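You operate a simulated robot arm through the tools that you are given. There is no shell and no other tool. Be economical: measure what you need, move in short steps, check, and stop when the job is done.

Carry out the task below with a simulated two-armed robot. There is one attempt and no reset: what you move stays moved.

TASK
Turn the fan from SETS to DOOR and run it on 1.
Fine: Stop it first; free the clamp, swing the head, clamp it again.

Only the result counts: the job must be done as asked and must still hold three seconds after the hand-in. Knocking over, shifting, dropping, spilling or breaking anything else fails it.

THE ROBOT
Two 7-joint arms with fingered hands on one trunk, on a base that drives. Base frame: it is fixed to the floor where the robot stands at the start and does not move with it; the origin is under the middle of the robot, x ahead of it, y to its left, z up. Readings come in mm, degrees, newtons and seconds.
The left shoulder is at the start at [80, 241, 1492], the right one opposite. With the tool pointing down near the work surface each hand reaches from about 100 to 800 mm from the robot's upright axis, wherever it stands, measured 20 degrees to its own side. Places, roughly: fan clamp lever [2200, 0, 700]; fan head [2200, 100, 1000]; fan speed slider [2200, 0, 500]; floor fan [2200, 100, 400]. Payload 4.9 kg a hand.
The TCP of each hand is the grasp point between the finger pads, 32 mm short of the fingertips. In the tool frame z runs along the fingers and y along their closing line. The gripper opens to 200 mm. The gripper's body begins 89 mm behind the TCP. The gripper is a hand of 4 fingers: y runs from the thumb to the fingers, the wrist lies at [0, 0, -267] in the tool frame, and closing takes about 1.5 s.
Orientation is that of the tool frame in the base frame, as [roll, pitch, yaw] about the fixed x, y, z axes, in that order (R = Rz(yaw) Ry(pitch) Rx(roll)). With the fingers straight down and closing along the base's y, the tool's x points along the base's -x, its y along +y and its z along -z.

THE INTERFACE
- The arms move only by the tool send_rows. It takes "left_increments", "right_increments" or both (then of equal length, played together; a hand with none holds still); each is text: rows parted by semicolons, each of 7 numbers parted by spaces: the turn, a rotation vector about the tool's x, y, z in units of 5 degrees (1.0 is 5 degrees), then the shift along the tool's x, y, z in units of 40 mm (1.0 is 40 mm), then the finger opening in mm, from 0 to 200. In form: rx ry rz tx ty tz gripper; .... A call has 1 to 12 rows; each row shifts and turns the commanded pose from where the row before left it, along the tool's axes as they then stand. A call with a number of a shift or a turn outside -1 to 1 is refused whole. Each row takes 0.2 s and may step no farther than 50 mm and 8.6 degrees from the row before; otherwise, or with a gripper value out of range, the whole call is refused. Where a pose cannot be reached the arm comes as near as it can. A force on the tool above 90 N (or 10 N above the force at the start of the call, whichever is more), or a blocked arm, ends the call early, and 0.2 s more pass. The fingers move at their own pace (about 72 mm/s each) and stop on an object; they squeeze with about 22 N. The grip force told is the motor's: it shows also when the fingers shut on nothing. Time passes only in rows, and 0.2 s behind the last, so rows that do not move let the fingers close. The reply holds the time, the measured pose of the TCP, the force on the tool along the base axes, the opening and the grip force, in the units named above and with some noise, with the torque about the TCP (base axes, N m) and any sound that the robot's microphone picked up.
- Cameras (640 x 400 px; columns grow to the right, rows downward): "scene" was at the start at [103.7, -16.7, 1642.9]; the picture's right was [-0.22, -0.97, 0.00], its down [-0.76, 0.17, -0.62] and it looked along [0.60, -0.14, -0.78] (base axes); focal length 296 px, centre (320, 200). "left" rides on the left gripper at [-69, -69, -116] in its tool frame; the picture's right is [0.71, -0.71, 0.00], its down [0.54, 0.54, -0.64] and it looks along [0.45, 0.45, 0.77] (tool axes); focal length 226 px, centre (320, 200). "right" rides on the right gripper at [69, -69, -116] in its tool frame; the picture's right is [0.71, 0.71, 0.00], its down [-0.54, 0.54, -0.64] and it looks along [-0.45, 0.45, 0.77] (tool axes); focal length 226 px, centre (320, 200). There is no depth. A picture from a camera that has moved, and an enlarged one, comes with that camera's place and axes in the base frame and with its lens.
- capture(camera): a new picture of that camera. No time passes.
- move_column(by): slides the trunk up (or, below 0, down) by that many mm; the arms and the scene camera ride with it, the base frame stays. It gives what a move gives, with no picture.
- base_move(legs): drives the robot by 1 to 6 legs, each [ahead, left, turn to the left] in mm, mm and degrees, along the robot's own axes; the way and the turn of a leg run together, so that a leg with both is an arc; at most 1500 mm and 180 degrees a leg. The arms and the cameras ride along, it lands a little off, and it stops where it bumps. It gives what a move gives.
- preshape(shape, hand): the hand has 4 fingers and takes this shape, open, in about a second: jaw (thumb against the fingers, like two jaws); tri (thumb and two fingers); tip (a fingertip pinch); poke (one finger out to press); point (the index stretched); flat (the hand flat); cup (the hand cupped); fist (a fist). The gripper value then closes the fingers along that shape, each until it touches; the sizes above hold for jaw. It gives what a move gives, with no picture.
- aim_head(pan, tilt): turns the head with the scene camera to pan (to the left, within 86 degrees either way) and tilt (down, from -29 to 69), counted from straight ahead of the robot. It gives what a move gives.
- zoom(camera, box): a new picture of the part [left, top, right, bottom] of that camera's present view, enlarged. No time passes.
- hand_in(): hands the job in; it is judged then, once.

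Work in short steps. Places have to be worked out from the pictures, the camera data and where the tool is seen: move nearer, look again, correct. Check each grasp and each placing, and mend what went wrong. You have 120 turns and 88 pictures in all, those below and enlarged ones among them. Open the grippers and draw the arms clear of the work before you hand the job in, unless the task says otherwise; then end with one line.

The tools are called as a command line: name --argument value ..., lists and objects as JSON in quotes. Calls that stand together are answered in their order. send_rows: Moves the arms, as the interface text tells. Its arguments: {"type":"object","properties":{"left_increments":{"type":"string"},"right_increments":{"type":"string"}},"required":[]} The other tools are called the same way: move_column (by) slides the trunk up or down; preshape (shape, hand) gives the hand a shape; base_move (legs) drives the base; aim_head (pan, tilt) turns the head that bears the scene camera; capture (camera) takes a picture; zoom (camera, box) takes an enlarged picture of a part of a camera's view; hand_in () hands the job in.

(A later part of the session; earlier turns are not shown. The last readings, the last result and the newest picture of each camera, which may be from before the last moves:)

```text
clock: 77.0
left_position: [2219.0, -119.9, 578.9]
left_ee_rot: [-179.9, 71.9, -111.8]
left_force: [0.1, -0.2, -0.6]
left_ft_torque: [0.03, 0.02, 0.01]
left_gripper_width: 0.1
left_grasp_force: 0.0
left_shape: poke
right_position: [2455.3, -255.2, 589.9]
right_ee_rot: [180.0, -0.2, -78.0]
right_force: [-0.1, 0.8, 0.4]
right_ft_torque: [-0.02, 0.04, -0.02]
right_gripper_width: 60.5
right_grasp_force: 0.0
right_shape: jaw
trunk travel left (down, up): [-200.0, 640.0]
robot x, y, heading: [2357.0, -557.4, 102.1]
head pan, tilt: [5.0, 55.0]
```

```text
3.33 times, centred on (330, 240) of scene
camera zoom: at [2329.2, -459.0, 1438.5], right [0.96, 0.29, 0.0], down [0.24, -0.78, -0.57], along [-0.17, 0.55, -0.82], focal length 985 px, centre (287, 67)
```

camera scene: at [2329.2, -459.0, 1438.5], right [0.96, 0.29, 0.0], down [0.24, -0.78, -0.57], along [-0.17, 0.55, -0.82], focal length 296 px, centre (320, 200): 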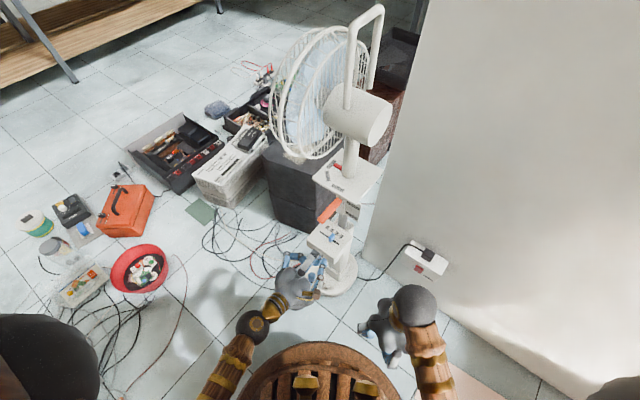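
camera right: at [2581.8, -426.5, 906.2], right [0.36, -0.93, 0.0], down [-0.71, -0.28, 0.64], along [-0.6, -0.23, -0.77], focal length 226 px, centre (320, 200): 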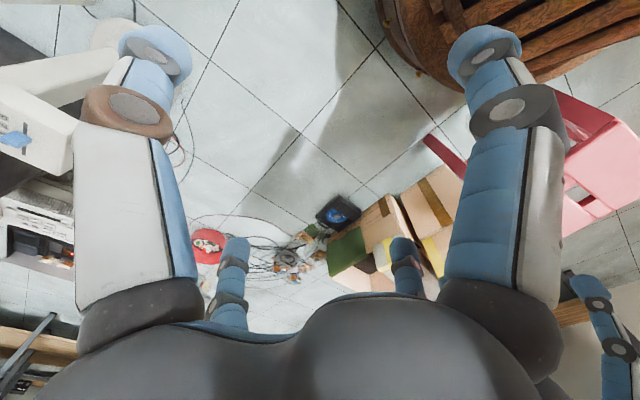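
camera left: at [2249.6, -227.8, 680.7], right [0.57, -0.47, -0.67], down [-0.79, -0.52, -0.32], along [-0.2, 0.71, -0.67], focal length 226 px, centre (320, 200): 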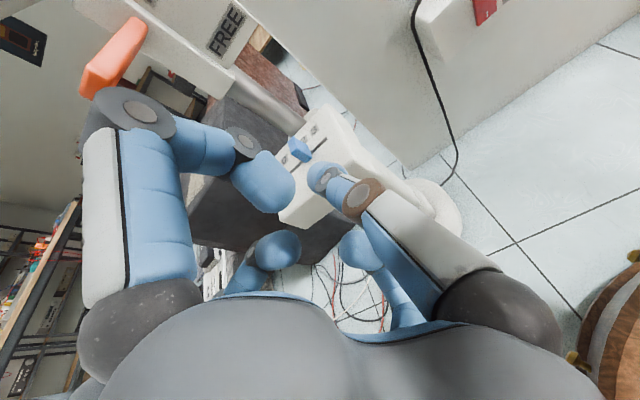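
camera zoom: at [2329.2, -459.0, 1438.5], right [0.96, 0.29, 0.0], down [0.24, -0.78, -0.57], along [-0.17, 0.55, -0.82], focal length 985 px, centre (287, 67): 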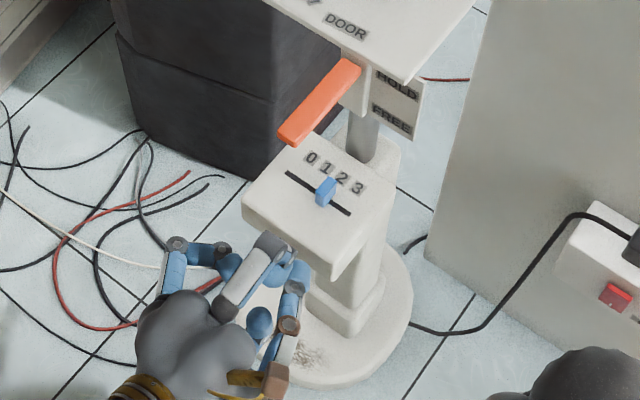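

Projections agree: knob ≈(2227,6,538), fingertip 40 mm to its +u side. I advance 100 mm along the finger so the tip lies beside the knob just above the box top.

send_rows --left_increments "0 0 0 -0.1 0 0.9 0; 0 0 0 -0.1 0 0.9 0; 0 0 0 0 0 0.7 0"

zoom --camera "scene" --box '[290, 200, 370, 260]'

zoom --camera "left" --box '[240, 100, 400, 200]'

```text
clock: 77.8
left_position: [2255.4, -32.0, 551.9]
left_ee_rot: [-179.7, 71.8, -111.5]
left_force: [-10.1, -26.3, 4.7]
left_ft_torque: [-1.44, 0.52, -0.02]
left_gripper_width: 0.0
left_grasp_force: 0.1
left_shape: poke
right_position: [2454.9, -255.9, 589.5]
right_ee_rot: [180.0, -0.1, -77.9]
right_force: [-0.4, -0.7, -0.3]
right_ft_torque: [0.0, 0.01, 0.03]
right_gripper_width: 60.6
right_grasp_force: 0.0
right_shape: jaw
trunk travel left (down, up): [-200.0, 640.0]
robot x, y, heading: [2354.1, -555.8, 101.9]
head pan, tilt: [5.0, 55.0]
```

```text
6.67 times, centred on (330, 230) of scene
camera zoom: at [2328.0, -462.0, 1438.8], right [0.96, 0.29, 0.0], down [0.24, -0.78, -0.57], along [-0.17, 0.55, -0.82], focal length 1970 px, centre (253, 0)
```

zoom: 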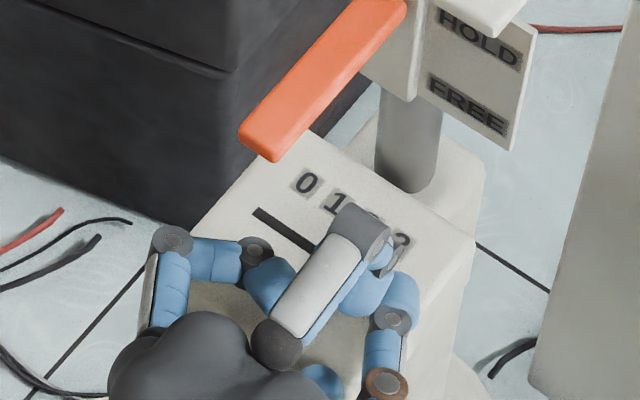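

```text
4.00 times, centred on (320, 150) of left
camera zoom: at [2284.9, -139.4, 654.0], right [0.58, -0.47, -0.67], down [-0.79, -0.52, -0.31], along [-0.2, 0.71, -0.67], focal length 904 px, centre (320, 400)
```

zoom: 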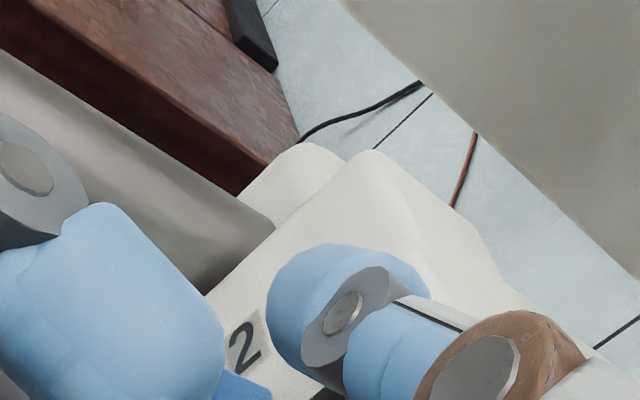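

About 28 N against v: lower curled fingers press the box front. I back off 9 mm, still deep enough for the knob.

send_rows --left_increments "0 0 0 0 0 -0.22 0; 0 0 0 0 0 0 0"

```text
clock: 78.4
left_position: [2254.3, -34.7, 558.1]
left_ee_rot: [-179.9, 72.0, -112.0]
left_force: [-1.3, -1.6, -1.0]
left_ft_torque: [-0.08, 0.02, 0.0]
left_gripper_width: 0.0
left_grasp_force: 0.0
left_shape: poke
right_position: [2455.9, -254.9, 589.6]
right_ee_rot: [179.9, -0.2, -78.0]
right_force: [0.2, 0.4, 0.8]
right_ft_torque: [0.0, 0.0, -0.02]
right_gripper_width: 60.5
right_grasp_force: 0.0
right_shape: jaw
trunk travel left (down, up): [-200.0, 640.0]
robot x, y, heading: [2360.0, -556.3, 101.8]
head pan, tilt: [5.0, 55.0]
```

send_rows --left_increments "0 0 0 0.2 0 0 0; 0 0 0 0 0.3 0.05 0; 0 0 0 0 0.3 0 0; 0 0 0 0 0.2 0 0"

zoom --camera "scene" --box '[290, 200, 370, 260]'

```text
clock: 79.4
left_position: [2223.7, -26.4, 548.8]
left_ee_rot: [-179.7, 71.8, -111.8]
left_force: [-0.1, -0.4, -0.2]
left_ft_torque: [0.02, -0.01, -0.02]
left_gripper_width: 0.3
left_grasp_force: 0.0
left_shape: poke
right_position: [2456.5, -254.8, 590.3]
right_ee_rot: [-180.0, -0.2, -78.0]
right_force: [0.2, 0.4, 0.4]
right_ft_torque: [0.0, -0.02, 0.02]
right_gripper_width: 60.5
right_grasp_force: 0.0
right_shape: jaw
trunk travel left (down, up): [-200.0, 640.0]
robot x, y, heading: [2354.6, -558.1, 102.0]
head pan, tilt: [5.0, 55.0]
```

```text
6.67 times, centred on (330, 230) of scene
camera zoom: at [2329.1, -458.9, 1438.5], right [0.96, 0.29, 0.0], down [0.24, -0.78, -0.57], along [-0.17, 0.55, -0.82], focal length 1970 px, centre (253, 0)
```

zoom: 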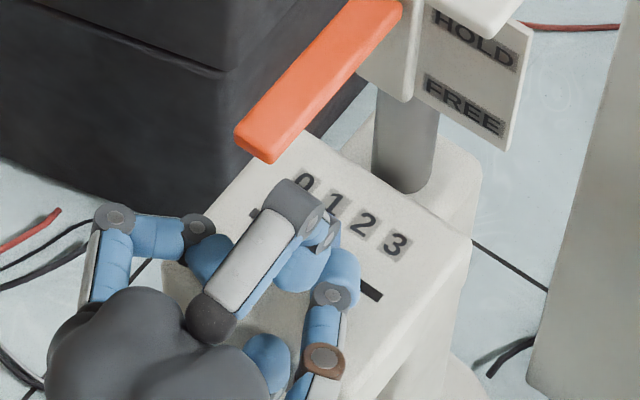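

The slot right of the finger is empty, so the knob is being pushed. I sweep on toward 0.

send_rows --left_increments "0 0 0 0 0.3 0 0; 0 0 0 0 0.3 0 0; 0 0 0 0 0.25 0 0; 0 0 0 0 0.15 0 0"

zoom --camera "left" --box '[220, 80, 400, 200]'

```text
clock: 80.4
left_position: [2189.9, -12.3, 547.9]
left_ee_rot: [-179.7, 71.9, -112.0]
left_force: [9.8, -6.8, 1.3]
left_ft_torque: [-0.02, -0.04, -0.27]
left_gripper_width: 0.0
left_grasp_force: 0.0
left_shape: poke
right_position: [2456.0, -255.3, 590.9]
right_ee_rot: [179.9, 0.0, -78.0]
right_force: [-0.5, -1.2, 0.7]
right_ft_torque: [0.0, 0.0, 0.02]
right_gripper_width: 60.4
right_grasp_force: 0.0
right_shape: jaw
trunk travel left (down, up): [-200.0, 640.0]
robot x, y, heading: [2351.1, -555.6, 101.8]
head pan, tilt: [5.0, 55.0]
```

```text
3.33 times, centred on (310, 140) of left
camera zoom: at [2219.0, -120.8, 650.1], right [0.57, -0.47, -0.67], down [-0.8, -0.52, -0.32], along [-0.2, 0.71, -0.67], focal length 754 px, centre (353, 400)
```

zoom: 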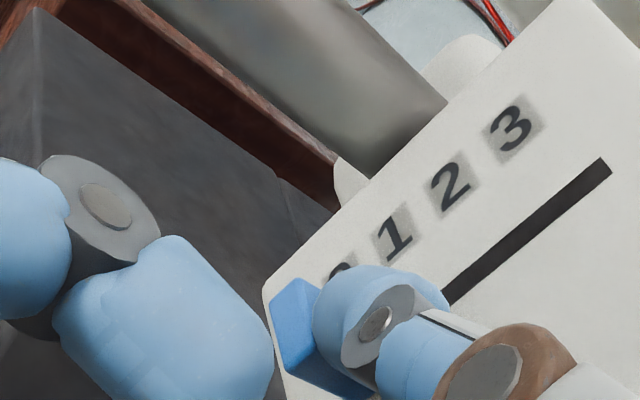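

About 10 N reaction: the knob is at its end stop beside 0. I ease off, withdraw along the finger, and check.

send_rows --left_increments "0 0 0 0 -0.4 0 0; 0 0 0 -0.2 0 -0.9 0; 0 0 0 0 0 -1 0; 0 0 0 0 0 -1 0"

zoom --camera "scene" --box '[270, 140, 390, 260]'

```text
clock: 81.4
left_position: [2160.6, -115.6, 596.3]
left_ee_rot: [180.0, 72.0, -111.9]
left_force: [-0.6, -0.6, -0.8]
left_ft_torque: [0.0, 0.04, -0.01]
left_gripper_width: 0.3
left_grasp_force: 0.1
left_shape: poke
right_position: [2456.5, -254.6, 590.4]
right_ee_rot: [-180.0, 0.0, -77.9]
right_force: [-0.9, -0.3, 0.3]
right_ft_torque: [0.06, 0.03, 0.02]
right_gripper_width: 60.3
right_grasp_force: 0.1
right_shape: jaw
trunk travel left (down, up): [-200.0, 640.0]
robot x, y, heading: [2357.0, -559.2, 102.0]
head pan, tilt: [5.0, 55.0]
```

```text
3.33 times, centred on (330, 200) of scene
camera zoom: at [2329.3, -460.1, 1438.6], right [0.96, 0.29, 0.0], down [0.24, -0.78, -0.57], along [-0.17, 0.55, -0.82], focal length 985 px, centre (287, 200)
```

zoom: 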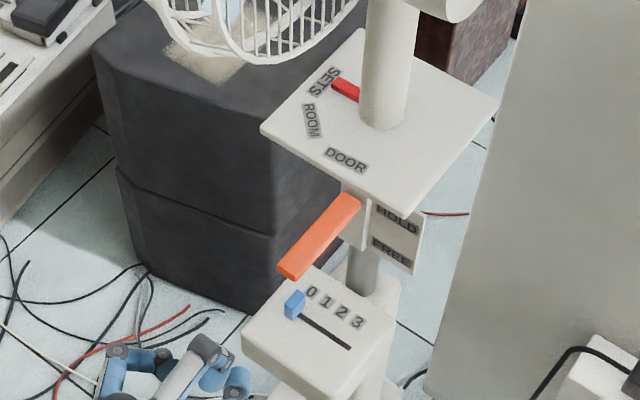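

Knob is at 0, labels clear. Next the lever: I raise the finger above the lever's tip level while still in front of it.

send_rows --left_increments "0 0 0 -0.95 0 -0.3 0; 0 0 0 -0.95 -0.12 -0.3 0; 0 0 0 -0.95 -0.12 -0.3 0; 0 0 0 -0.9 0 -0.3 0; 0 0 0 -0.15 0 0.46 0; 0 0 0 -0.15 0 0.46 0"

zoom --camera "left" --box '[200, 60, 440, 210]'

zoom --camera "scene" --box '[270, 160, 390, 260]'

```text
clock: 82.8
left_position: [2184.3, -83.3, 750.9]
left_ee_rot: [-179.8, 71.9, -111.8]
left_force: [-0.5, 0.6, -0.1]
left_ft_torque: [-0.03, -0.01, 0.02]
left_gripper_width: 0.0
left_grasp_force: 0.1
left_shape: poke
right_position: [2455.7, -255.5, 588.9]
right_ee_rot: [180.0, -0.1, -77.9]
right_force: [-0.1, -0.1, 0.3]
right_ft_torque: [-0.02, 0.0, 0.0]
right_gripper_width: 60.5
right_grasp_force: 0.1
right_shape: jaw
trunk travel left (down, up): [-200.0, 640.0]
robot x, y, heading: [2357.6, -558.3, 102.0]
head pan, tilt: [5.0, 55.0]
```

```text
2.67 times, centred on (320, 135) of left
camera zoom: at [2215.7, -190.9, 852.5], right [0.57, -0.47, -0.67], down [-0.79, -0.52, -0.32], along [-0.2, 0.71, -0.67], focal length 603 px, centre (320, 373)
```

zoom: 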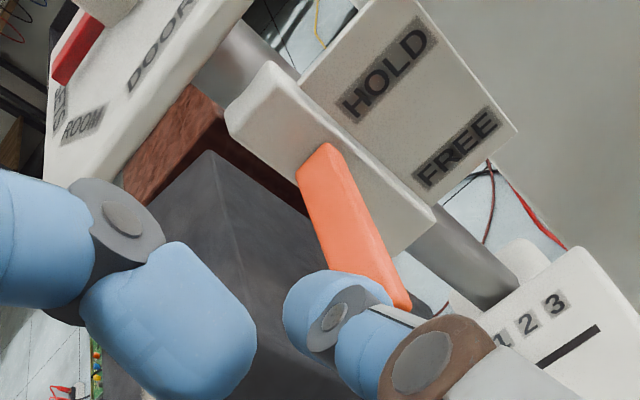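

```text
4.00 times, centred on (330, 210) of scene
camera zoom: at [2329.3, -458.7, 1438.5], right [0.96, 0.29, 0.0], down [0.24, -0.78, -0.57], along [-0.17, 0.55, -0.82], focal length 1182 px, centre (280, 160)
```

zoom: 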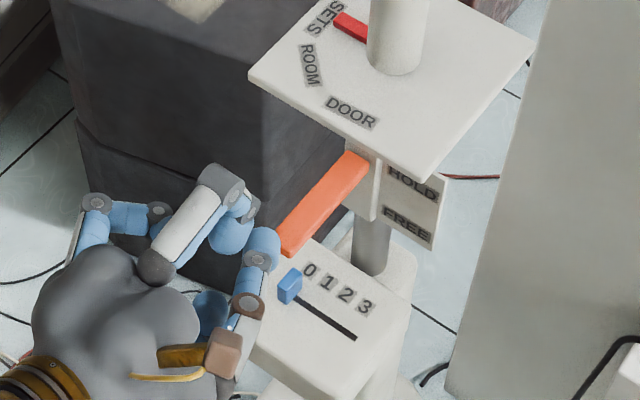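

Fingertip is aligned with the lever within a few mm. I advance 38 mm over it, then press down in small steps.

send_rows --left_increments "0 0 0 -0.15 -0.1 0.45 0; 0 0 0 -0.15 0 0.45 0; 0 0 0 0.3 0 0.1 0; 0 0 0 0.3 0 0.1 0; 0 0 0 0.3 0 0.1 0"

zoom --camera "scene" --box '[270, 160, 390, 260]'

```text
clock: 84.0
left_position: [2201.4, -49.9, 714.0]
left_ee_rot: [-179.8, 72.0, -112.0]
left_force: [-0.9, -0.5, 1.6]
left_ft_torque: [0.04, -0.05, 0.01]
left_gripper_width: 0.0
left_grasp_force: 0.1
left_shape: poke
right_position: [2456.7, -256.0, 589.0]
right_ee_rot: [-180.0, -0.2, -78.0]
right_force: [0.0, -0.6, -0.3]
right_ft_torque: [0.0, 0.02, 0.0]
right_gripper_width: 60.4
right_grasp_force: 0.2
right_shape: jaw
trunk travel left (down, up): [-200.0, 640.0]
robot x, y, heading: [2359.6, -555.2, 102.2]
head pan, tilt: [5.0, 55.0]
```

```text
4.00 times, centred on (330, 210) of scene
camera zoom: at [2329.1, -459.1, 1438.6], right [0.96, 0.29, 0.0], down [0.24, -0.78, -0.57], along [-0.17, 0.55, -0.82], focal length 1182 px, centre (280, 160)
```

zoom: 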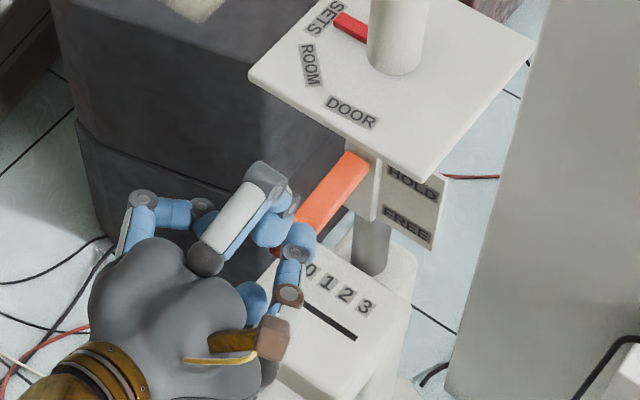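

send_rows --left_increments "0 0 0 0.3 0 0.1 0; 0 0 0 0.3 0 0.1 0; 0 0 0 0.3 0 0.1 0"

zoom --camera "scene" --box '[290, 190, 370, 250]'

```text
clock: 84.8
left_position: [2202.9, -49.3, 674.5]
left_ee_rot: [-179.8, 72.0, -111.8]
left_force: [-0.4, 0.9, 1.1]
left_ft_torque: [-0.01, 0.0, -0.03]
left_gripper_width: 0.0
left_grasp_force: 0.1
left_shape: poke
right_position: [2456.0, -255.7, 590.1]
right_ee_rot: [-179.9, -0.1, -77.9]
right_force: [-0.5, 0.4, 0.9]
right_ft_torque: [0.02, 0.01, -0.02]
right_gripper_width: 60.6
right_grasp_force: 0.1
right_shape: jaw
trunk travel left (down, up): [-200.0, 640.0]
robot x, y, heading: [2356.7, -556.1, 101.9]
head pan, tilt: [5.0, 55.0]
```

```text
6.67 times, centred on (330, 220) of scene
camera zoom: at [2329.0, -458.9, 1438.5], right [0.96, 0.29, 0.0], down [0.24, -0.78, -0.57], along [-0.17, 0.55, -0.82], focal length 1970 px, centre (253, 67)
```

zoom: 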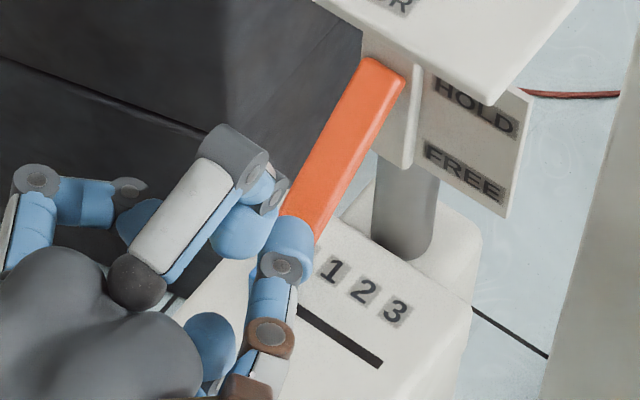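

The lever is following downward. I press on.

send_rows --left_increments "0 0 0 0.3 0 0.1 0; 0 0 0 0.3 0 0.1 0; 0 0 0 0.3 0 0.1 0"

zoom --camera "scene" --box '[290, 190, 370, 250]'

```text
clock: 85.6
left_position: [2202.6, -48.2, 634.8]
left_ee_rot: [-179.7, 71.9, -111.7]
left_force: [-0.6, -0.2, -0.3]
left_ft_torque: [0.0, 0.01, -0.02]
left_gripper_width: 0.0
left_grasp_force: 0.0
left_shape: poke
right_position: [2454.8, -254.6, 589.3]
right_ee_rot: [-179.9, -0.2, -78.0]
right_force: [0.3, 0.8, 0.0]
right_ft_torque: [-0.06, 0.0, -0.01]
right_gripper_width: 60.3
right_grasp_force: 0.0
right_shape: jaw
trunk travel left (down, up): [-200.0, 640.0]
robot x, y, heading: [2354.9, -562.7, 101.9]
head pan, tilt: [5.0, 55.0]
```

```text
6.67 times, centred on (330, 220) of scene
camera zoom: at [2328.5, -457.2, 1438.1], right [0.96, 0.29, 0.0], down [0.24, -0.78, -0.57], along [-0.17, 0.55, -0.82], focal length 1970 px, centre (253, 67)
```

zoom: 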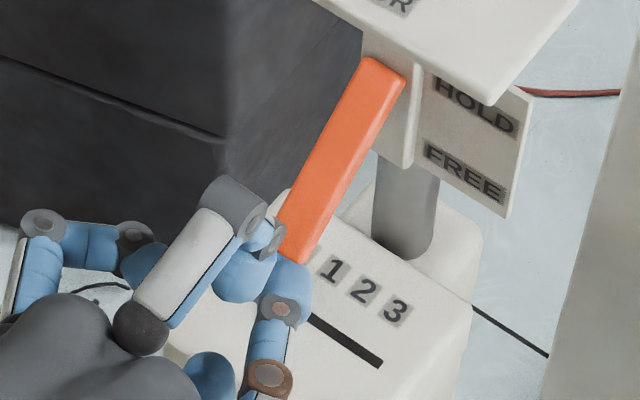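

The lever now hangs ~45° down. I withdraw the finger to see its resting position.

send_rows --left_increments "0 0 0 0 0 -1 0; 0 0 0 0 0 -1 0"

zoom --camera "scene" --box '[280, 170, 376, 242]'

zoom --camera "left" --box '[200, 0, 440, 150]'

```text
clock: 86.2
left_position: [2173.7, -121.7, 660.2]
left_ee_rot: [-179.8, 71.9, -111.9]
left_force: [-0.7, -0.5, 0.5]
left_ft_torque: [-0.02, -0.02, 0.0]
left_gripper_width: 0.0
left_grasp_force: 0.1
left_shape: poke
right_position: [2455.5, -255.0, 590.3]
right_ee_rot: [180.0, 0.0, -78.0]
right_force: [-0.6, 0.2, 1.6]
right_ft_torque: [0.0, 0.02, -0.01]
right_gripper_width: 60.6
right_grasp_force: 0.1
right_shape: jaw
trunk travel left (down, up): [-200.0, 640.0]
robot x, y, heading: [2354.2, -556.8, 102.4]
head pan, tilt: [5.0, 55.0]
```

```text
5.56 times, centred on (328, 206) of scene
camera zoom: at [2329.2, -459.4, 1438.5], right [0.96, 0.29, 0.0], down [0.24, -0.78, -0.57], along [-0.17, 0.55, -0.82], focal length 1642 px, centre (276, 167)
```

zoom: 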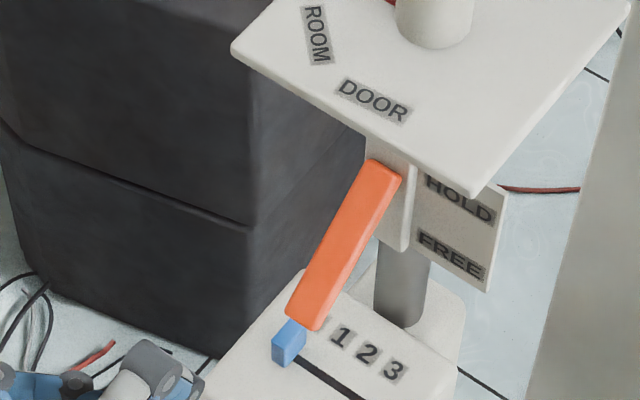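

```text
2.67 times, centred on (320, 75) of left
camera zoom: at [2204.3, -229.2, 762.7], right [0.57, -0.47, -0.67], down [-0.79, -0.52, -0.32], along [-0.2, 0.71, -0.67], focal length 603 px, centre (320, 533)
```

zoom: 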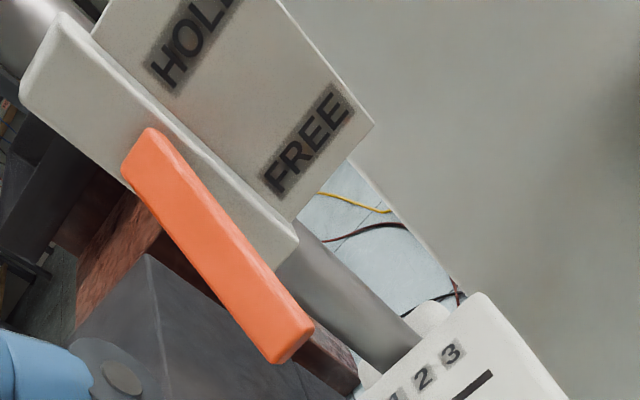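

Not certain it reached its end of travel; I press once more deeper along the lever to feel the stop.

send_rows --left_increments "0 0 0 -0.55 0.04 -0.18 0; 0 0 0 -0.55 0.04 -0.18 0; 0 0 0 -0.25 0 0.78 0; 0 0 0 -0.25 0 0.78 0; 0 0 0 -0.25 0 0.78 0; 0 0 0 0.3 0 0.1 0; 0 0 0 0.3 0 0.1 0"

zoom --camera "scene" --box '[280, 170, 376, 242]'

```text
clock: 87.8
left_position: [2208.1, -26.3, 682.6]
left_ee_rot: [-179.9, 72.0, -111.8]
left_force: [0.2, 0.0, 0.3]
left_ft_torque: [0.03, -0.01, -0.01]
left_gripper_width: 0.0
left_grasp_force: 0.1
left_shape: poke
right_position: [2456.0, -254.5, 590.8]
right_ee_rot: [179.9, -0.1, -77.9]
right_force: [-0.4, 0.6, -0.9]
right_ft_torque: [0.01, -0.01, -0.01]
right_gripper_width: 60.3
right_grasp_force: 0.2
right_shape: jaw
trunk travel left (down, up): [-200.0, 640.0]
robot x, y, heading: [2354.0, -556.4, 102.0]
head pan, tilt: [5.0, 55.0]
```

```text
5.56 times, centred on (328, 206) of scene
camera zoom: at [2329.1, -458.5, 1438.5], right [0.96, 0.29, 0.0], down [0.24, -0.78, -0.57], along [-0.17, 0.55, -0.82], focal length 1642 px, centre (276, 167)
```

zoom: 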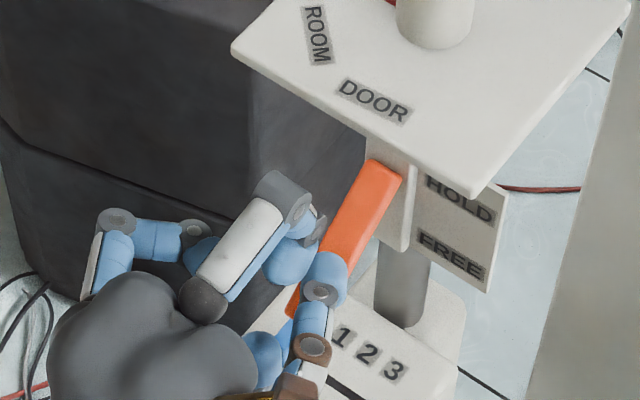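

Tip now lies over mid-lever; press down further in small steps.

send_rows --left_increments "0 0 0 0.25 0 0.08 0; 0 0 0 0.25 0 0.08 0; 0 0 0 0.25 0 0.08 0"

zoom --camera "scene" --box '[280, 170, 376, 242]'

```text
clock: 88.6
left_position: [2209.3, -29.3, 662.2]
left_ee_rot: [179.0, 72.9, -113.0]
left_force: [3.2, -36.5, 61.8]
left_ft_torque: [1.19, -0.04, -0.07]
left_gripper_width: 0.1
left_grasp_force: 0.2
left_shape: poke
right_position: [2455.4, -258.3, 594.1]
right_ee_rot: [-179.9, 0.3, -77.8]
right_force: [-0.5, 0.1, -0.5]
right_ft_torque: [-0.01, -0.02, 0.02]
right_gripper_width: 60.6
right_grasp_force: 0.0
right_shape: jaw
trunk travel left (down, up): [-200.0, 640.0]
robot x, y, heading: [2354.4, -555.7, 102.2]
head pan, tilt: [5.0, 55.0]
```

```text
5.56 times, centred on (328, 206) of scene
camera zoom: at [2330.7, -467.9, 1440.1], right [0.96, 0.29, 0.0], down [0.24, -0.78, -0.58], along [-0.17, 0.55, -0.82], focal length 1642 px, centre (276, 167)
```

zoom: 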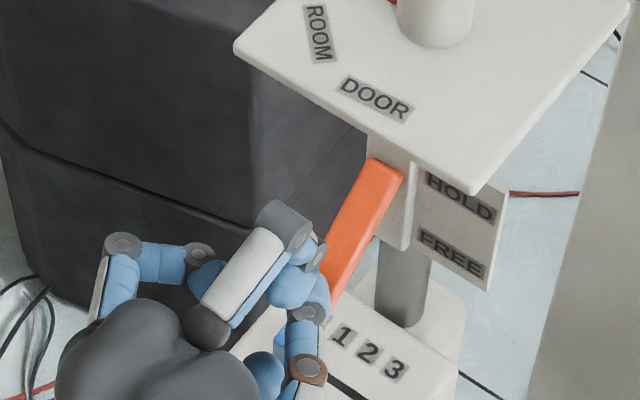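

70 N at the same angle: the lever is against its FREE stop. I relieve and withdraw the left hand back and left, clear of the guard's swing.

send_rows --left_increments "0 0 0 -0.4 0 -0.1 0; 0 0 0 -0.2 0 -0.9 0; 0 0 0 0.29 0 -0.9 0; 0 0 0 0.29 0.3 -0.9 0; 0 0 0 0.29 0.3 -0.9 0; 0 0 0 0.29 0.3 -0.9 0; 0 0 0 0.29 0.4 -0.8 0; 0 0 0 0.29 0.4 -0.8 0"

move_column --by 400

capture --camera "scene"

```text
clock: 90.4
left_position: [2052.1, -233.2, 687.2]
left_ee_rot: [-179.9, 72.0, -112.0]
left_force: [0.1, 0.1, 0.7]
left_ft_torque: [0.01, -0.01, -0.02]
left_gripper_width: 0.0
left_grasp_force: 0.0
left_shape: poke
right_position: [2455.3, -254.7, 589.7]
right_ee_rot: [179.9, 0.0, -77.9]
right_force: [0.2, -0.2, -0.5]
right_ft_torque: [-0.02, -0.01, -0.01]
right_gripper_width: 60.3
right_grasp_force: 0.1
right_shape: jaw
trunk travel left (down, up): [-200.0, 640.0]
robot x, y, heading: [2353.7, -558.8, 101.8]
head pan, tilt: [5.0, 55.0]
```

```text
clock: 94.2
left_position: [2052.3, -232.5, 1086.0]
left_ee_rot: [-179.9, 72.0, -111.8]
left_force: [0.2, 0.2, 0.1]
left_ft_torque: [0.02, 0.0, 0.0]
left_gripper_width: 0.0
left_grasp_force: 0.0
left_shape: poke
right_position: [2454.6, -254.8, 989.7]
right_ee_rot: [-180.0, -0.1, -77.9]
right_force: [-0.4, 0.4, 0.0]
right_ft_torque: [0.01, -0.01, 0.03]
right_gripper_width: 60.3
right_grasp_force: 0.0
right_shape: jaw
trunk travel left (down, up): [-600.0, 240.0]
robot x, y, heading: [2357.3, -558.1, 101.8]
head pan, tilt: [5.0, 55.0]
```

```text
41 pictures are left
camera scene: at [2329.1, -459.0, 1838.5], right [0.96, 0.29, 0.0], down [0.24, -0.78, -0.57], along [-0.17, 0.55, -0.82], focal length 296 px, centre (320, 200)
```

scene: 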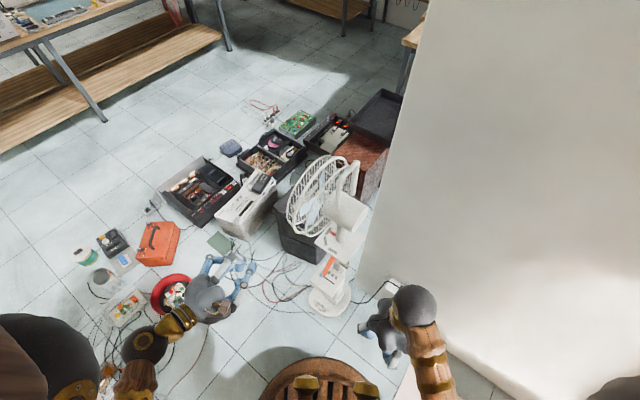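

zoom --camera "scene" --box '[270, 140, 390, 260]'

```text
3.33 times, centred on (330, 200) of scene
camera zoom: at [2329.1, -459.0, 1838.5], right [0.96, 0.29, 0.0], down [0.24, -0.78, -0.57], along [-0.17, 0.55, -0.82], focal length 985 px, centre (287, 200)
```

zoom: 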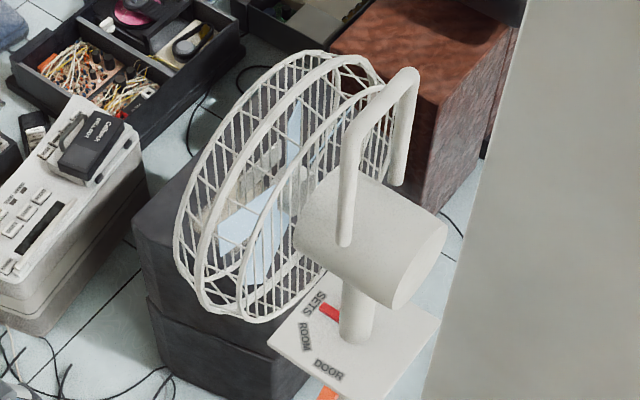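

Bar centre triangulates to (2252,65,~1222). I raise the right hand to z≈1340 while yawing to align its closing line across the bar.

send_rows --right_increments "0 0 0.76 0 0 -0.97 80; 0 0 0.76 0 0 -0.97 80; 0 0 0.76 0 0 -0.97 80; 0 0 0.76 0 0 -0.97 80; 0 0 0.76 0 0 -0.97 80; 0 0 0.76 0 0 -0.97 80; 0 0 0.76 0 0 -0.97 80; 0 0 0.76 0 0 -0.97 80; 0 0 0.74 0 0 -0.97 80"

```text
clock: 95.2
left_position: [2069.5, -229.8, 1089.7]
left_ee_rot: [177.7, 71.4, -114.2]
left_force: [0.2, -0.2, 0.2]
left_ft_torque: [-0.02, -0.01, 0.03]
left_gripper_width: 0.0
left_grasp_force: 0.0
left_shape: poke
right_position: [2521.2, -294.5, 1057.8]
right_ee_rot: [-166.0, -5.2, -68.0]
right_force: [0.5, 0.7, -0.3]
right_ft_torque: [0.02, 0.02, 0.0]
right_gripper_width: 79.8
right_grasp_force: 0.1
right_shape: jaw
right hand out of reach, approached as far as the arm can: row 3, 4
trunk travel left (down, up): [-600.0, 240.0]
robot x, y, heading: [2359.9, -561.9, 102.0]
head pan, tilt: [5.0, 55.0]
stopped in row 4 (right hand): the arm was blocked; the commanded pose is now the measured one
```

The right arm folded too tight near the shoulder. I straighten the hand and move it forward first, keeping height.

send_rows --right_increments "-0.56 -0.2 0 -0.9 0 0 80; -0.56 -0.2 0 -0.9 0 0 80; -0.56 -0.2 0 -0.9 0 0 80; -0.56 -0.2 0 -0.9 0 0 80; -0.56 -0.2 0 -0.9 0 0 80"

```text
clock: 95.7
left_position: [2069.7, -229.0, 1089.5]
left_ee_rot: [177.5, 71.3, -114.3]
left_force: [0.0, 0.9, -0.1]
left_ft_torque: [0.04, -0.05, -0.06]
left_gripper_width: 0.1
left_grasp_force: 0.1
left_shape: poke
right_position: [2468.1, -279.8, 1056.5]
right_ee_rot: [-170.2, -3.9, -53.8]
right_force: [0.0, 0.1, -1.1]
right_ft_torque: [-0.05, -0.03, 0.0]
right_gripper_width: 80.0
right_grasp_force: 0.1
right_shape: jaw
trunk travel left (down, up): [-600.0, 240.0]
robot x, y, heading: [2360.6, -560.1, 102.0]
head pan, tilt: [5.0, 55.0]
stopped in row 2 (right hand): the arm was blocked; the commanded pose is now the measured one
```

aim_head --pan -5 --tilt 69

capture --camera "scene"

capture --camera "right"

```text
clock: 96.5
left_position: [2070.4, -228.8, 1089.9]
left_ee_rot: [177.5, 71.4, -114.2]
left_force: [0.7, -0.6, 0.1]
left_ft_torque: [0.01, -0.01, 0.04]
left_gripper_width: 0.2
left_grasp_force: 0.0
left_shape: poke
right_position: [2467.4, -279.0, 1056.5]
right_ee_rot: [-170.3, -4.0, -53.8]
right_force: [0.2, -0.2, 0.2]
right_ft_torque: [0.0, 0.01, 0.03]
right_gripper_width: 79.9
right_grasp_force: 0.0
right_shape: jaw
trunk travel left (down, up): [-600.0, 240.0]
robot x, y, heading: [2357.8, -560.7, 102.1]
head pan, tilt: [-5.0, 68.8]
```

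```text
39 pictures are left
camera scene: at [2373.6, -466.4, 1823.2], right [0.99, 0.12, -0.02], down [0.11, -0.93, -0.36], along [-0.06, 0.36, -0.93], focal length 296 px, centre (320, 200)
```

scene: 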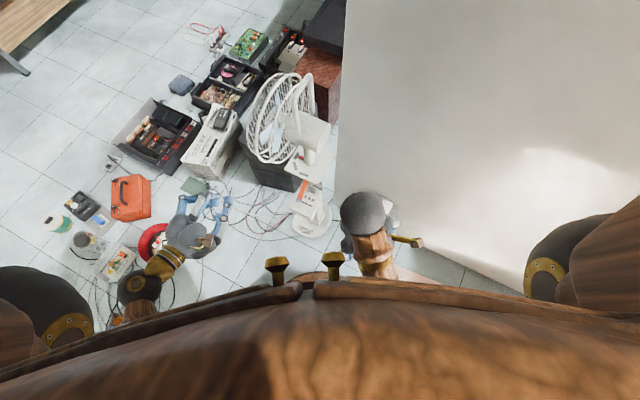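

```text
38 pictures are left
camera right: at [2540.4, -300.7, 1186.7], right [-0.14, -0.99, -0.07], down [-0.86, 0.08, 0.5], along [-0.49, 0.13, -0.86], focal length 226 px, centre (320, 200)
```

right: 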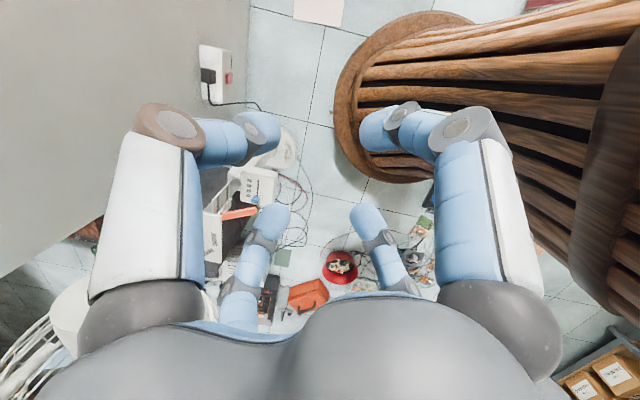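

The wrist seems jammed against my own trunk. I back it down and forward without turning.

send_rows --right_increments "0 0 0 -0.4 -0.2 0.5 80; 0 0 0 -0.6 -0.27 0.5 80; 0 0 0 -0.8 -0.36 0.3 80; 0 0 0 -0.8 -0.36 0 80; 0 0 0 -0.8 -0.36 0 80"

```text
clock: 97.7
left_position: [2053.4, -232.4, 1084.9]
left_ee_rot: [-179.7, 71.9, -111.8]
left_force: [-0.2, -0.6, 0.0]
left_ft_torque: [0.02, 0.02, 0.02]
left_gripper_width: 0.2
left_grasp_force: 0.1
left_shape: poke
right_position: [2428.6, -133.1, 1008.6]
right_ee_rot: [-169.4, -4.4, -53.9]
right_force: [0.2, -0.2, 0.1]
right_ft_torque: [0.01, -0.03, 0.0]
right_gripper_width: 79.8
right_grasp_force: 0.0
right_shape: jaw
trunk travel left (down, up): [-600.0, 240.0]
robot x, y, heading: [2357.2, -558.3, 102.1]
head pan, tilt: [-5.0, 68.8]
```

Freed. Raising the column fully keeps the arm in its comfortable range; I do that, then straighten and yaw.

move_column --by 240

send_rows --right_increments "-0.7 -0.3 0 0 0 -0.5 80; -0.7 -0.3 0 0 0 -0.5 80; -0.7 -0.3 0 0 0 -0.5 80; 0 0 0.97 0 0 -0.4 80; 0 0 0.97 0 0 -0.4 80; 0 0 0.97 0 0 0 80; 0 0 0.97 0 0 0 80; 0 0 0.97 0 0 0 80; 0 0 0.97 0 0 0 80"

```text
clock: 100.2
left_position: [2054.1, -232.7, 1325.1]
left_ee_rot: [-179.7, 71.9, -111.9]
left_force: [0.1, -0.4, -0.3]
left_ft_torque: [-0.01, -0.01, -0.02]
left_gripper_width: 0.0
left_grasp_force: 0.0
left_shape: poke
right_position: [2429.8, -135.5, 1248.9]
right_ee_rot: [-169.5, -4.3, -53.8]
right_force: [1.0, 0.1, 0.2]
right_ft_torque: [-0.03, 0.02, -0.03]
right_gripper_width: 80.0
right_grasp_force: 0.0
right_shape: jaw
trunk travel left (down, up): [-840.0, 0.0]
robot x, y, heading: [2359.8, -556.7, 102.0]
head pan, tilt: [-5.0, 68.8]
```

```text
clock: 102.2
left_position: [2053.6, -232.5, 1325.8]
left_ee_rot: [-179.8, 71.9, -111.9]
left_force: [0.7, 0.6, -0.3]
left_ft_torque: [0.01, -0.02, -0.03]
left_gripper_width: 0.0
left_grasp_force: 0.1
left_shape: poke
right_position: [2422.4, -136.4, 1340.6]
right_ee_rot: [180.0, 0.1, -82.5]
right_force: [0.5, -0.4, -0.3]
right_ft_torque: [0.02, -0.02, 0.0]
right_gripper_width: 80.1
right_grasp_force: 0.0
right_shape: jaw
trunk travel left (down, up): [-840.0, 0.0]
robot x, y, heading: [2353.2, -553.9, 101.9]
head pan, tilt: [-5.0, 68.8]
```

send_rows --right_increments "0 0 0 -0.92 0.59 0 80; 0 0 0 -0.92 0.59 0 80; 0 0 0 -0.92 0.59 0 80; 0 0 0 -0.92 0.59 0 80; 0 0 0 -0.92 0.59 0 80; 0 0 0 -0.92 0.59 0 80; 0 0 1 0 0 0 80; 0 0 1 0 0 0 80; 0 0 1 0 0 0 80; 0 0 1 0 0 0 80; 0 0 1 0 0 0 80; 0 0 0.9 0 0 0 80"

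capture --camera "right"

aim_head --pan 0 --tilt 50

capture --camera "scene"

```text
clock: 104.8
left_position: [2053.9, -231.6, 1326.3]
left_ee_rot: [-180.0, 71.9, -111.9]
left_force: [0.7, 0.4, -0.9]
left_ft_torque: [0.03, 0.01, 0.0]
left_gripper_width: 0.1
left_grasp_force: 0.1
left_shape: poke
right_position: [2251.4, 55.0, 1340.4]
right_ee_rot: [179.9, 0.2, -112.2]
right_force: [-0.1, 0.9, -0.3]
right_ft_torque: [0.06, -0.01, -0.01]
right_gripper_width: 79.8
right_grasp_force: 0.0
right_shape: jaw
right hand out of reach, approached as far as the arm can: row 6
trunk travel left (down, up): [-840.0, 0.0]
robot x, y, heading: [2360.1, -558.6, 102.1]
head pan, tilt: [-5.0, 68.8]
```

```text
37 pictures are left
camera right: at [2287.4, -37.0, 1456.7], right [-0.92, -0.39, 0.0], down [-0.3, 0.7, 0.65], along [-0.25, 0.59, -0.76], focal length 226 px, centre (320, 200)
```

right: 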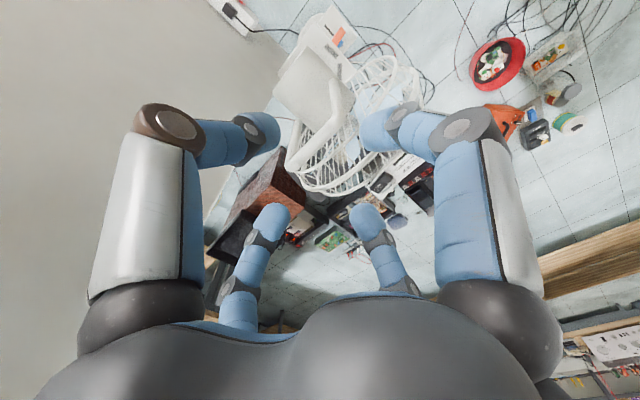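

```text
clock: 105.6
left_position: [2053.4, -231.4, 1325.7]
left_ee_rot: [-179.7, 71.9, -111.9]
left_force: [-0.3, -0.1, 0.0]
left_ft_torque: [0.01, -0.01, 0.01]
left_gripper_width: 0.0
left_grasp_force: 0.1
left_shape: poke
right_position: [2250.3, 55.0, 1341.2]
right_ee_rot: [179.9, 0.1, -112.1]
right_force: [0.2, -0.4, -0.3]
right_ft_torque: [0.01, -0.02, 0.02]
right_gripper_width: 79.9
right_grasp_force: 0.1
right_shape: jaw
trunk travel left (down, up): [-840.0, 0.0]
robot x, y, heading: [2360.8, -555.9, 101.8]
head pan, tilt: [0.0, 50.0]
```

```text
36 pictures are left
camera scene: at [2336.0, -451.8, 2085.0], right [0.98, 0.21, 0.0], down [0.16, -0.75, -0.64], along [-0.13, 0.63, -0.77], focal length 296 px, centre (320, 200)
```

scene: 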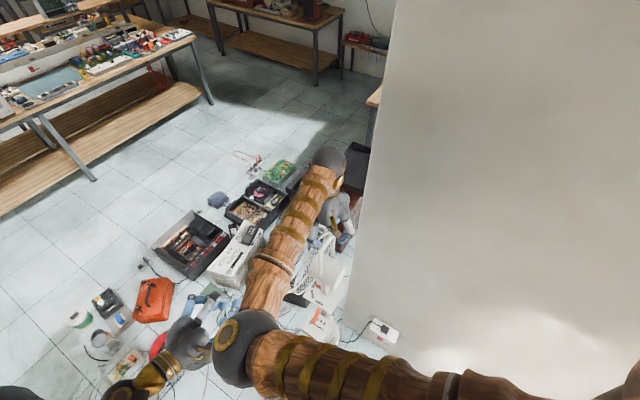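

zoom --camera "right" --box '[240, 60, 400, 160]'

```text
4.00 times, centred on (320, 110) of right
camera zoom: at [2287.0, -36.8, 1456.6], right [-0.92, -0.39, 0.0], down [-0.3, 0.7, 0.65], along [-0.25, 0.59, -0.76], focal length 904 px, centre (320, 560)
```

zoom: 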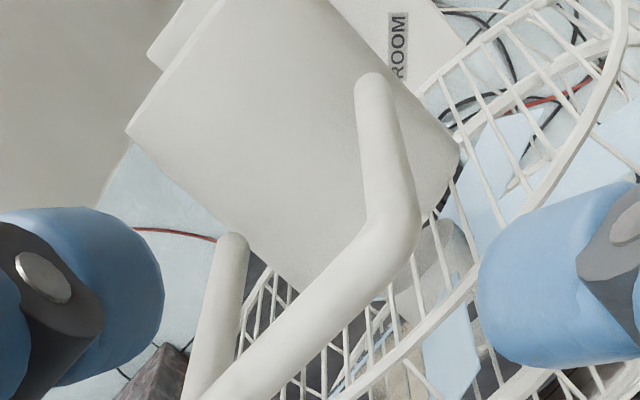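

Bar centre confirmed (2251,68). For better reach I lift the arm 120 mm and lower the column 240, settling the jaws around the bar.

send_rows --right_increments "0 0 0 0 0 -1 80; 0 0 0 0 0 -1 80; 0 0 0 0 0 -1 80; 0 0 0 -0.4 0 0 80"

move_column --by -160

```text
clock: 106.6
left_position: [2054.0, -232.6, 1325.7]
left_ee_rot: [-179.9, 71.9, -111.8]
left_force: [-0.4, -1.1, 0.3]
left_ft_torque: [0.0, 0.04, -0.01]
left_gripper_width: 0.2
left_grasp_force: 0.1
left_shape: poke
right_position: [2252.1, 46.4, 1458.1]
right_ee_rot: [179.9, 0.3, -112.1]
right_force: [0.1, -0.6, 0.4]
right_ft_torque: [-0.04, 0.02, 0.0]
right_gripper_width: 79.9
right_grasp_force: 0.0
right_shape: jaw
right hand out of reach, approached as far as the arm can: row 3, 4
trunk travel left (down, up): [-840.0, 0.0]
robot x, y, heading: [2357.7, -558.5, 102.1]
head pan, tilt: [0.0, 50.0]
```

```text
clock: 108.4
left_position: [2054.8, -232.4, 1165.3]
left_ee_rot: [-179.8, 71.8, -111.9]
left_force: [0.5, 0.5, -0.5]
left_ft_torque: [0.02, 0.01, 0.0]
left_gripper_width: 0.0
left_grasp_force: 0.0
left_shape: poke
right_position: [2252.5, 46.3, 1298.1]
right_ee_rot: [180.0, 0.3, -112.1]
right_force: [-0.2, -0.5, 0.3]
right_ft_torque: [-0.03, 0.0, -0.02]
right_gripper_width: 80.0
right_grasp_force: 0.0
right_shape: jaw
trunk travel left (down, up): [-680.0, 160.0]
robot x, y, heading: [2358.9, -556.7, 101.7]
head pan, tilt: [0.0, 50.0]
```

Reach is marginal; I drive 50 mm nearer (clear of card and fan base), hands stay above the handle.

base_move --legs '[[50, 0, 0]]'

```text
clock: 109.3
left_position: [2046.9, -195.1, 1168.8]
left_ee_rot: [179.3, 72.2, -112.7]
left_force: [0.0, -1.0, -0.3]
left_ft_torque: [0.02, 0.03, 0.09]
left_gripper_width: 0.0
left_grasp_force: 0.0
left_shape: poke
right_position: [2244.1, 81.5, 1302.2]
right_ee_rot: [179.7, 0.7, -112.0]
right_force: [-0.4, -0.8, 0.3]
right_ft_torque: [0.12, -0.01, 0.0]
right_gripper_width: 79.9
right_grasp_force: 0.1
right_shape: jaw
trunk travel left (down, up): [-680.0, 160.0]
robot x, y, heading: [2347.7, -508.6, 102.0]
head pan, tilt: [0.0, 50.0]
```

send_rows --right_increments "0 0 0 0.17 -0.31 0 80; 0 0 0 0 0 0 80"

zoom --camera "right" --box '[240, 100, 400, 200]'

```text
clock: 109.9
left_position: [2044.9, -189.8, 1167.7]
left_ee_rot: [179.9, 72.0, -112.0]
left_force: [0.0, -0.8, 1.2]
left_ft_torque: [0.01, 0.01, 0.06]
left_gripper_width: 0.0
left_grasp_force: 0.0
left_shape: poke
right_position: [2250.9, 77.6, 1300.0]
right_ee_rot: [179.8, 0.5, -112.0]
right_force: [-0.5, -1.4, 0.3]
right_ft_torque: [0.03, 0.02, -0.02]
right_gripper_width: 80.0
right_grasp_force: 0.0
right_shape: jaw
trunk travel left (down, up): [-680.0, 160.0]
robot x, y, heading: [2347.7, -511.3, 102.1]
head pan, tilt: [0.0, 50.0]
```

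```text
4.00 times, centred on (320, 150) of right
camera zoom: at [2288.5, -14.5, 1414.1], right [-0.92, -0.39, 0.0], down [-0.3, 0.7, 0.65], along [-0.25, 0.6, -0.76], focal length 904 px, centre (320, 400)
```

zoom: 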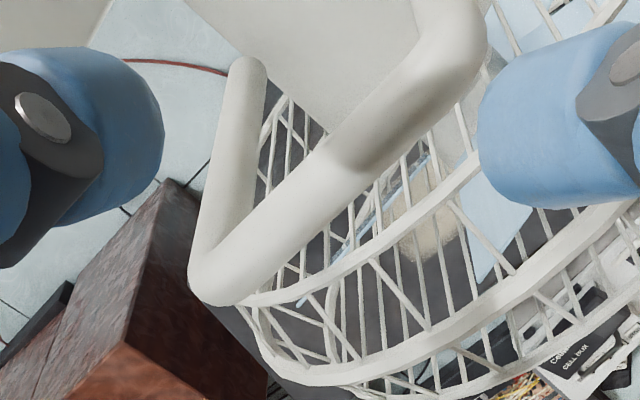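

Bar centre (2250,69); shift 8 mm back, descend 78 mm around the bar.

send_rows --right_increments "0 0 0 0.2 0 0.5 80; 0 0 0 0 0 0.75 80; 0 0 0 0 0 0.7 80"

capture --camera "right"

```text
clock: 110.7
left_position: [2046.4, -188.0, 1166.5]
left_ee_rot: [179.9, 71.9, -112.2]
left_force: [0.7, 0.5, -0.4]
left_ft_torque: [0.03, 0.0, 0.04]
left_gripper_width: 0.0
left_grasp_force: 0.0
left_shape: poke
right_position: [2250.6, 73.2, 1218.8]
right_ee_rot: [180.0, 0.4, -112.2]
right_force: [6.7, 0.2, 3.2]
right_ft_torque: [0.22, -0.22, -0.29]
right_gripper_width: 81.4
right_grasp_force: 0.1
right_shape: jaw
trunk travel left (down, up): [-680.0, 160.0]
robot x, y, heading: [2347.4, -510.4, 101.7]
head pan, tilt: [0.0, 50.0]
```

```text
33 pictures are left
camera right: at [2287.1, -19.5, 1334.1], right [-0.92, -0.39, 0.0], down [-0.3, 0.7, 0.65], along [-0.25, 0.6, -0.76], focal length 226 px, centre (320, 200)
```

right: 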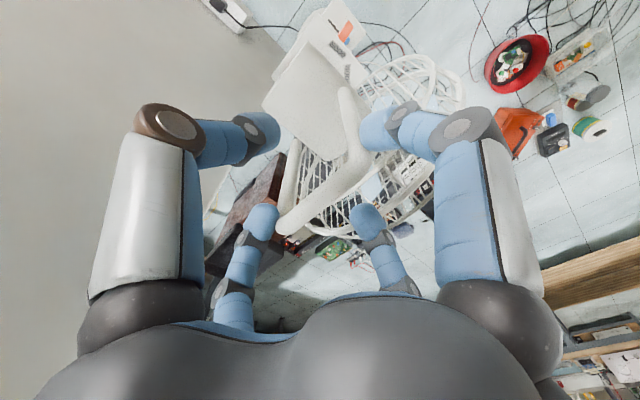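

The bar lies between the fingers. I close on it.

send_rows --right_increments "0 0 0 0 0 0 0; 0 0 0 0 0 0 0; 0 0 0 0 0 0 0; 0 0 0 0 0 0 0; 0 0 0 0 0 0 0; 0 0 0 0 0 0 0"

capture --camera "right"

```text
clock: 112.1
left_position: [2045.3, -187.4, 1166.2]
left_ee_rot: [179.8, 72.0, -112.1]
left_force: [1.2, 0.5, 0.5]
left_ft_torque: [-0.02, -0.01, -0.01]
left_gripper_width: 0.2
left_grasp_force: 0.1
left_shape: poke
right_position: [2248.4, 70.0, 1219.5]
right_ee_rot: [179.7, 0.4, -112.1]
right_force: [8.5, -15.1, -1.0]
right_ft_torque: [-0.43, -0.11, -0.11]
right_gripper_width: 12.2
right_grasp_force: 21.8
right_shape: jaw
trunk travel left (down, up): [-680.0, 160.0]
robot x, y, heading: [2348.3, -507.9, 101.9]
head pan, tilt: [0.0, 50.0]
```

```text
32 pictures are left
camera right: at [2285.1, -21.5, 1335.3], right [-0.92, -0.39, 0.0], down [-0.3, 0.7, 0.65], along [-0.25, 0.6, -0.76], focal length 226 px, centre (320, 200)
```

right: 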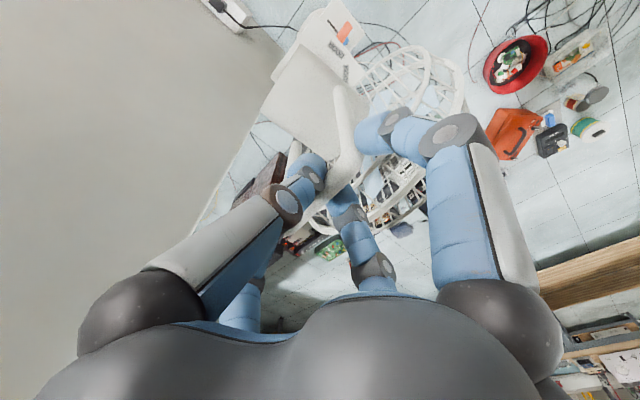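

Gripped (12 mm, 22 N). I yaw the hand counter-clockwise (base) 25° in place and check that the head follows.

send_rows --right_increments "0 0 -1 0 0 0 0; 0 0 -1 0 0 0 0; 0 0 -1 0 0 0 0; 0 0 -1 0 0 0 0; 0 0 -1 0 0 0 0"

zoom --camera "scene" --box '[240, 150, 400, 350]'

```text
clock: 113.3
left_position: [2047.0, -188.5, 1166.4]
left_ee_rot: [179.7, 71.9, -112.4]
left_force: [-0.3, 0.5, -0.2]
left_ft_torque: [0.0, -0.01, -0.05]
left_gripper_width: 0.2
left_grasp_force: 0.0
left_shape: poke
right_position: [2252.2, 71.5, 1221.0]
right_ee_rot: [179.9, 0.5, -87.0]
right_force: [18.2, -21.3, -8.9]
right_ft_torque: [-0.5, -0.31, -0.32]
right_gripper_width: 11.6
right_grasp_force: 22.0
right_shape: jaw
trunk travel left (down, up): [-680.0, 160.0]
robot x, y, heading: [2345.4, -512.5, 102.1]
head pan, tilt: [0.0, 50.0]
```

```text
2.00 times, centred on (320, 250) of scene
camera zoom: at [2331.0, -409.3, 1925.2], right [0.98, 0.21, 0.0], down [0.16, -0.75, -0.64], along [-0.13, 0.63, -0.76], focal length 591 px, centre (320, 100)
```

zoom: 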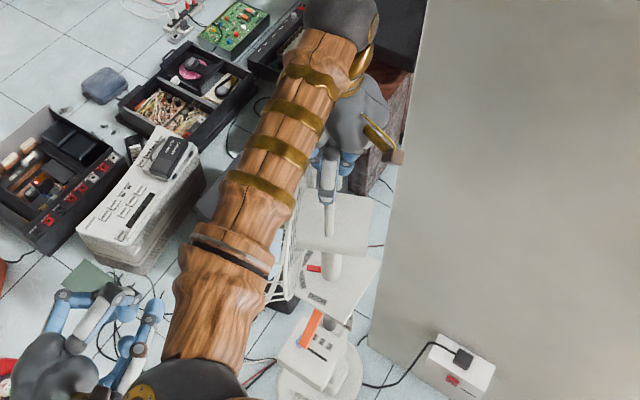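

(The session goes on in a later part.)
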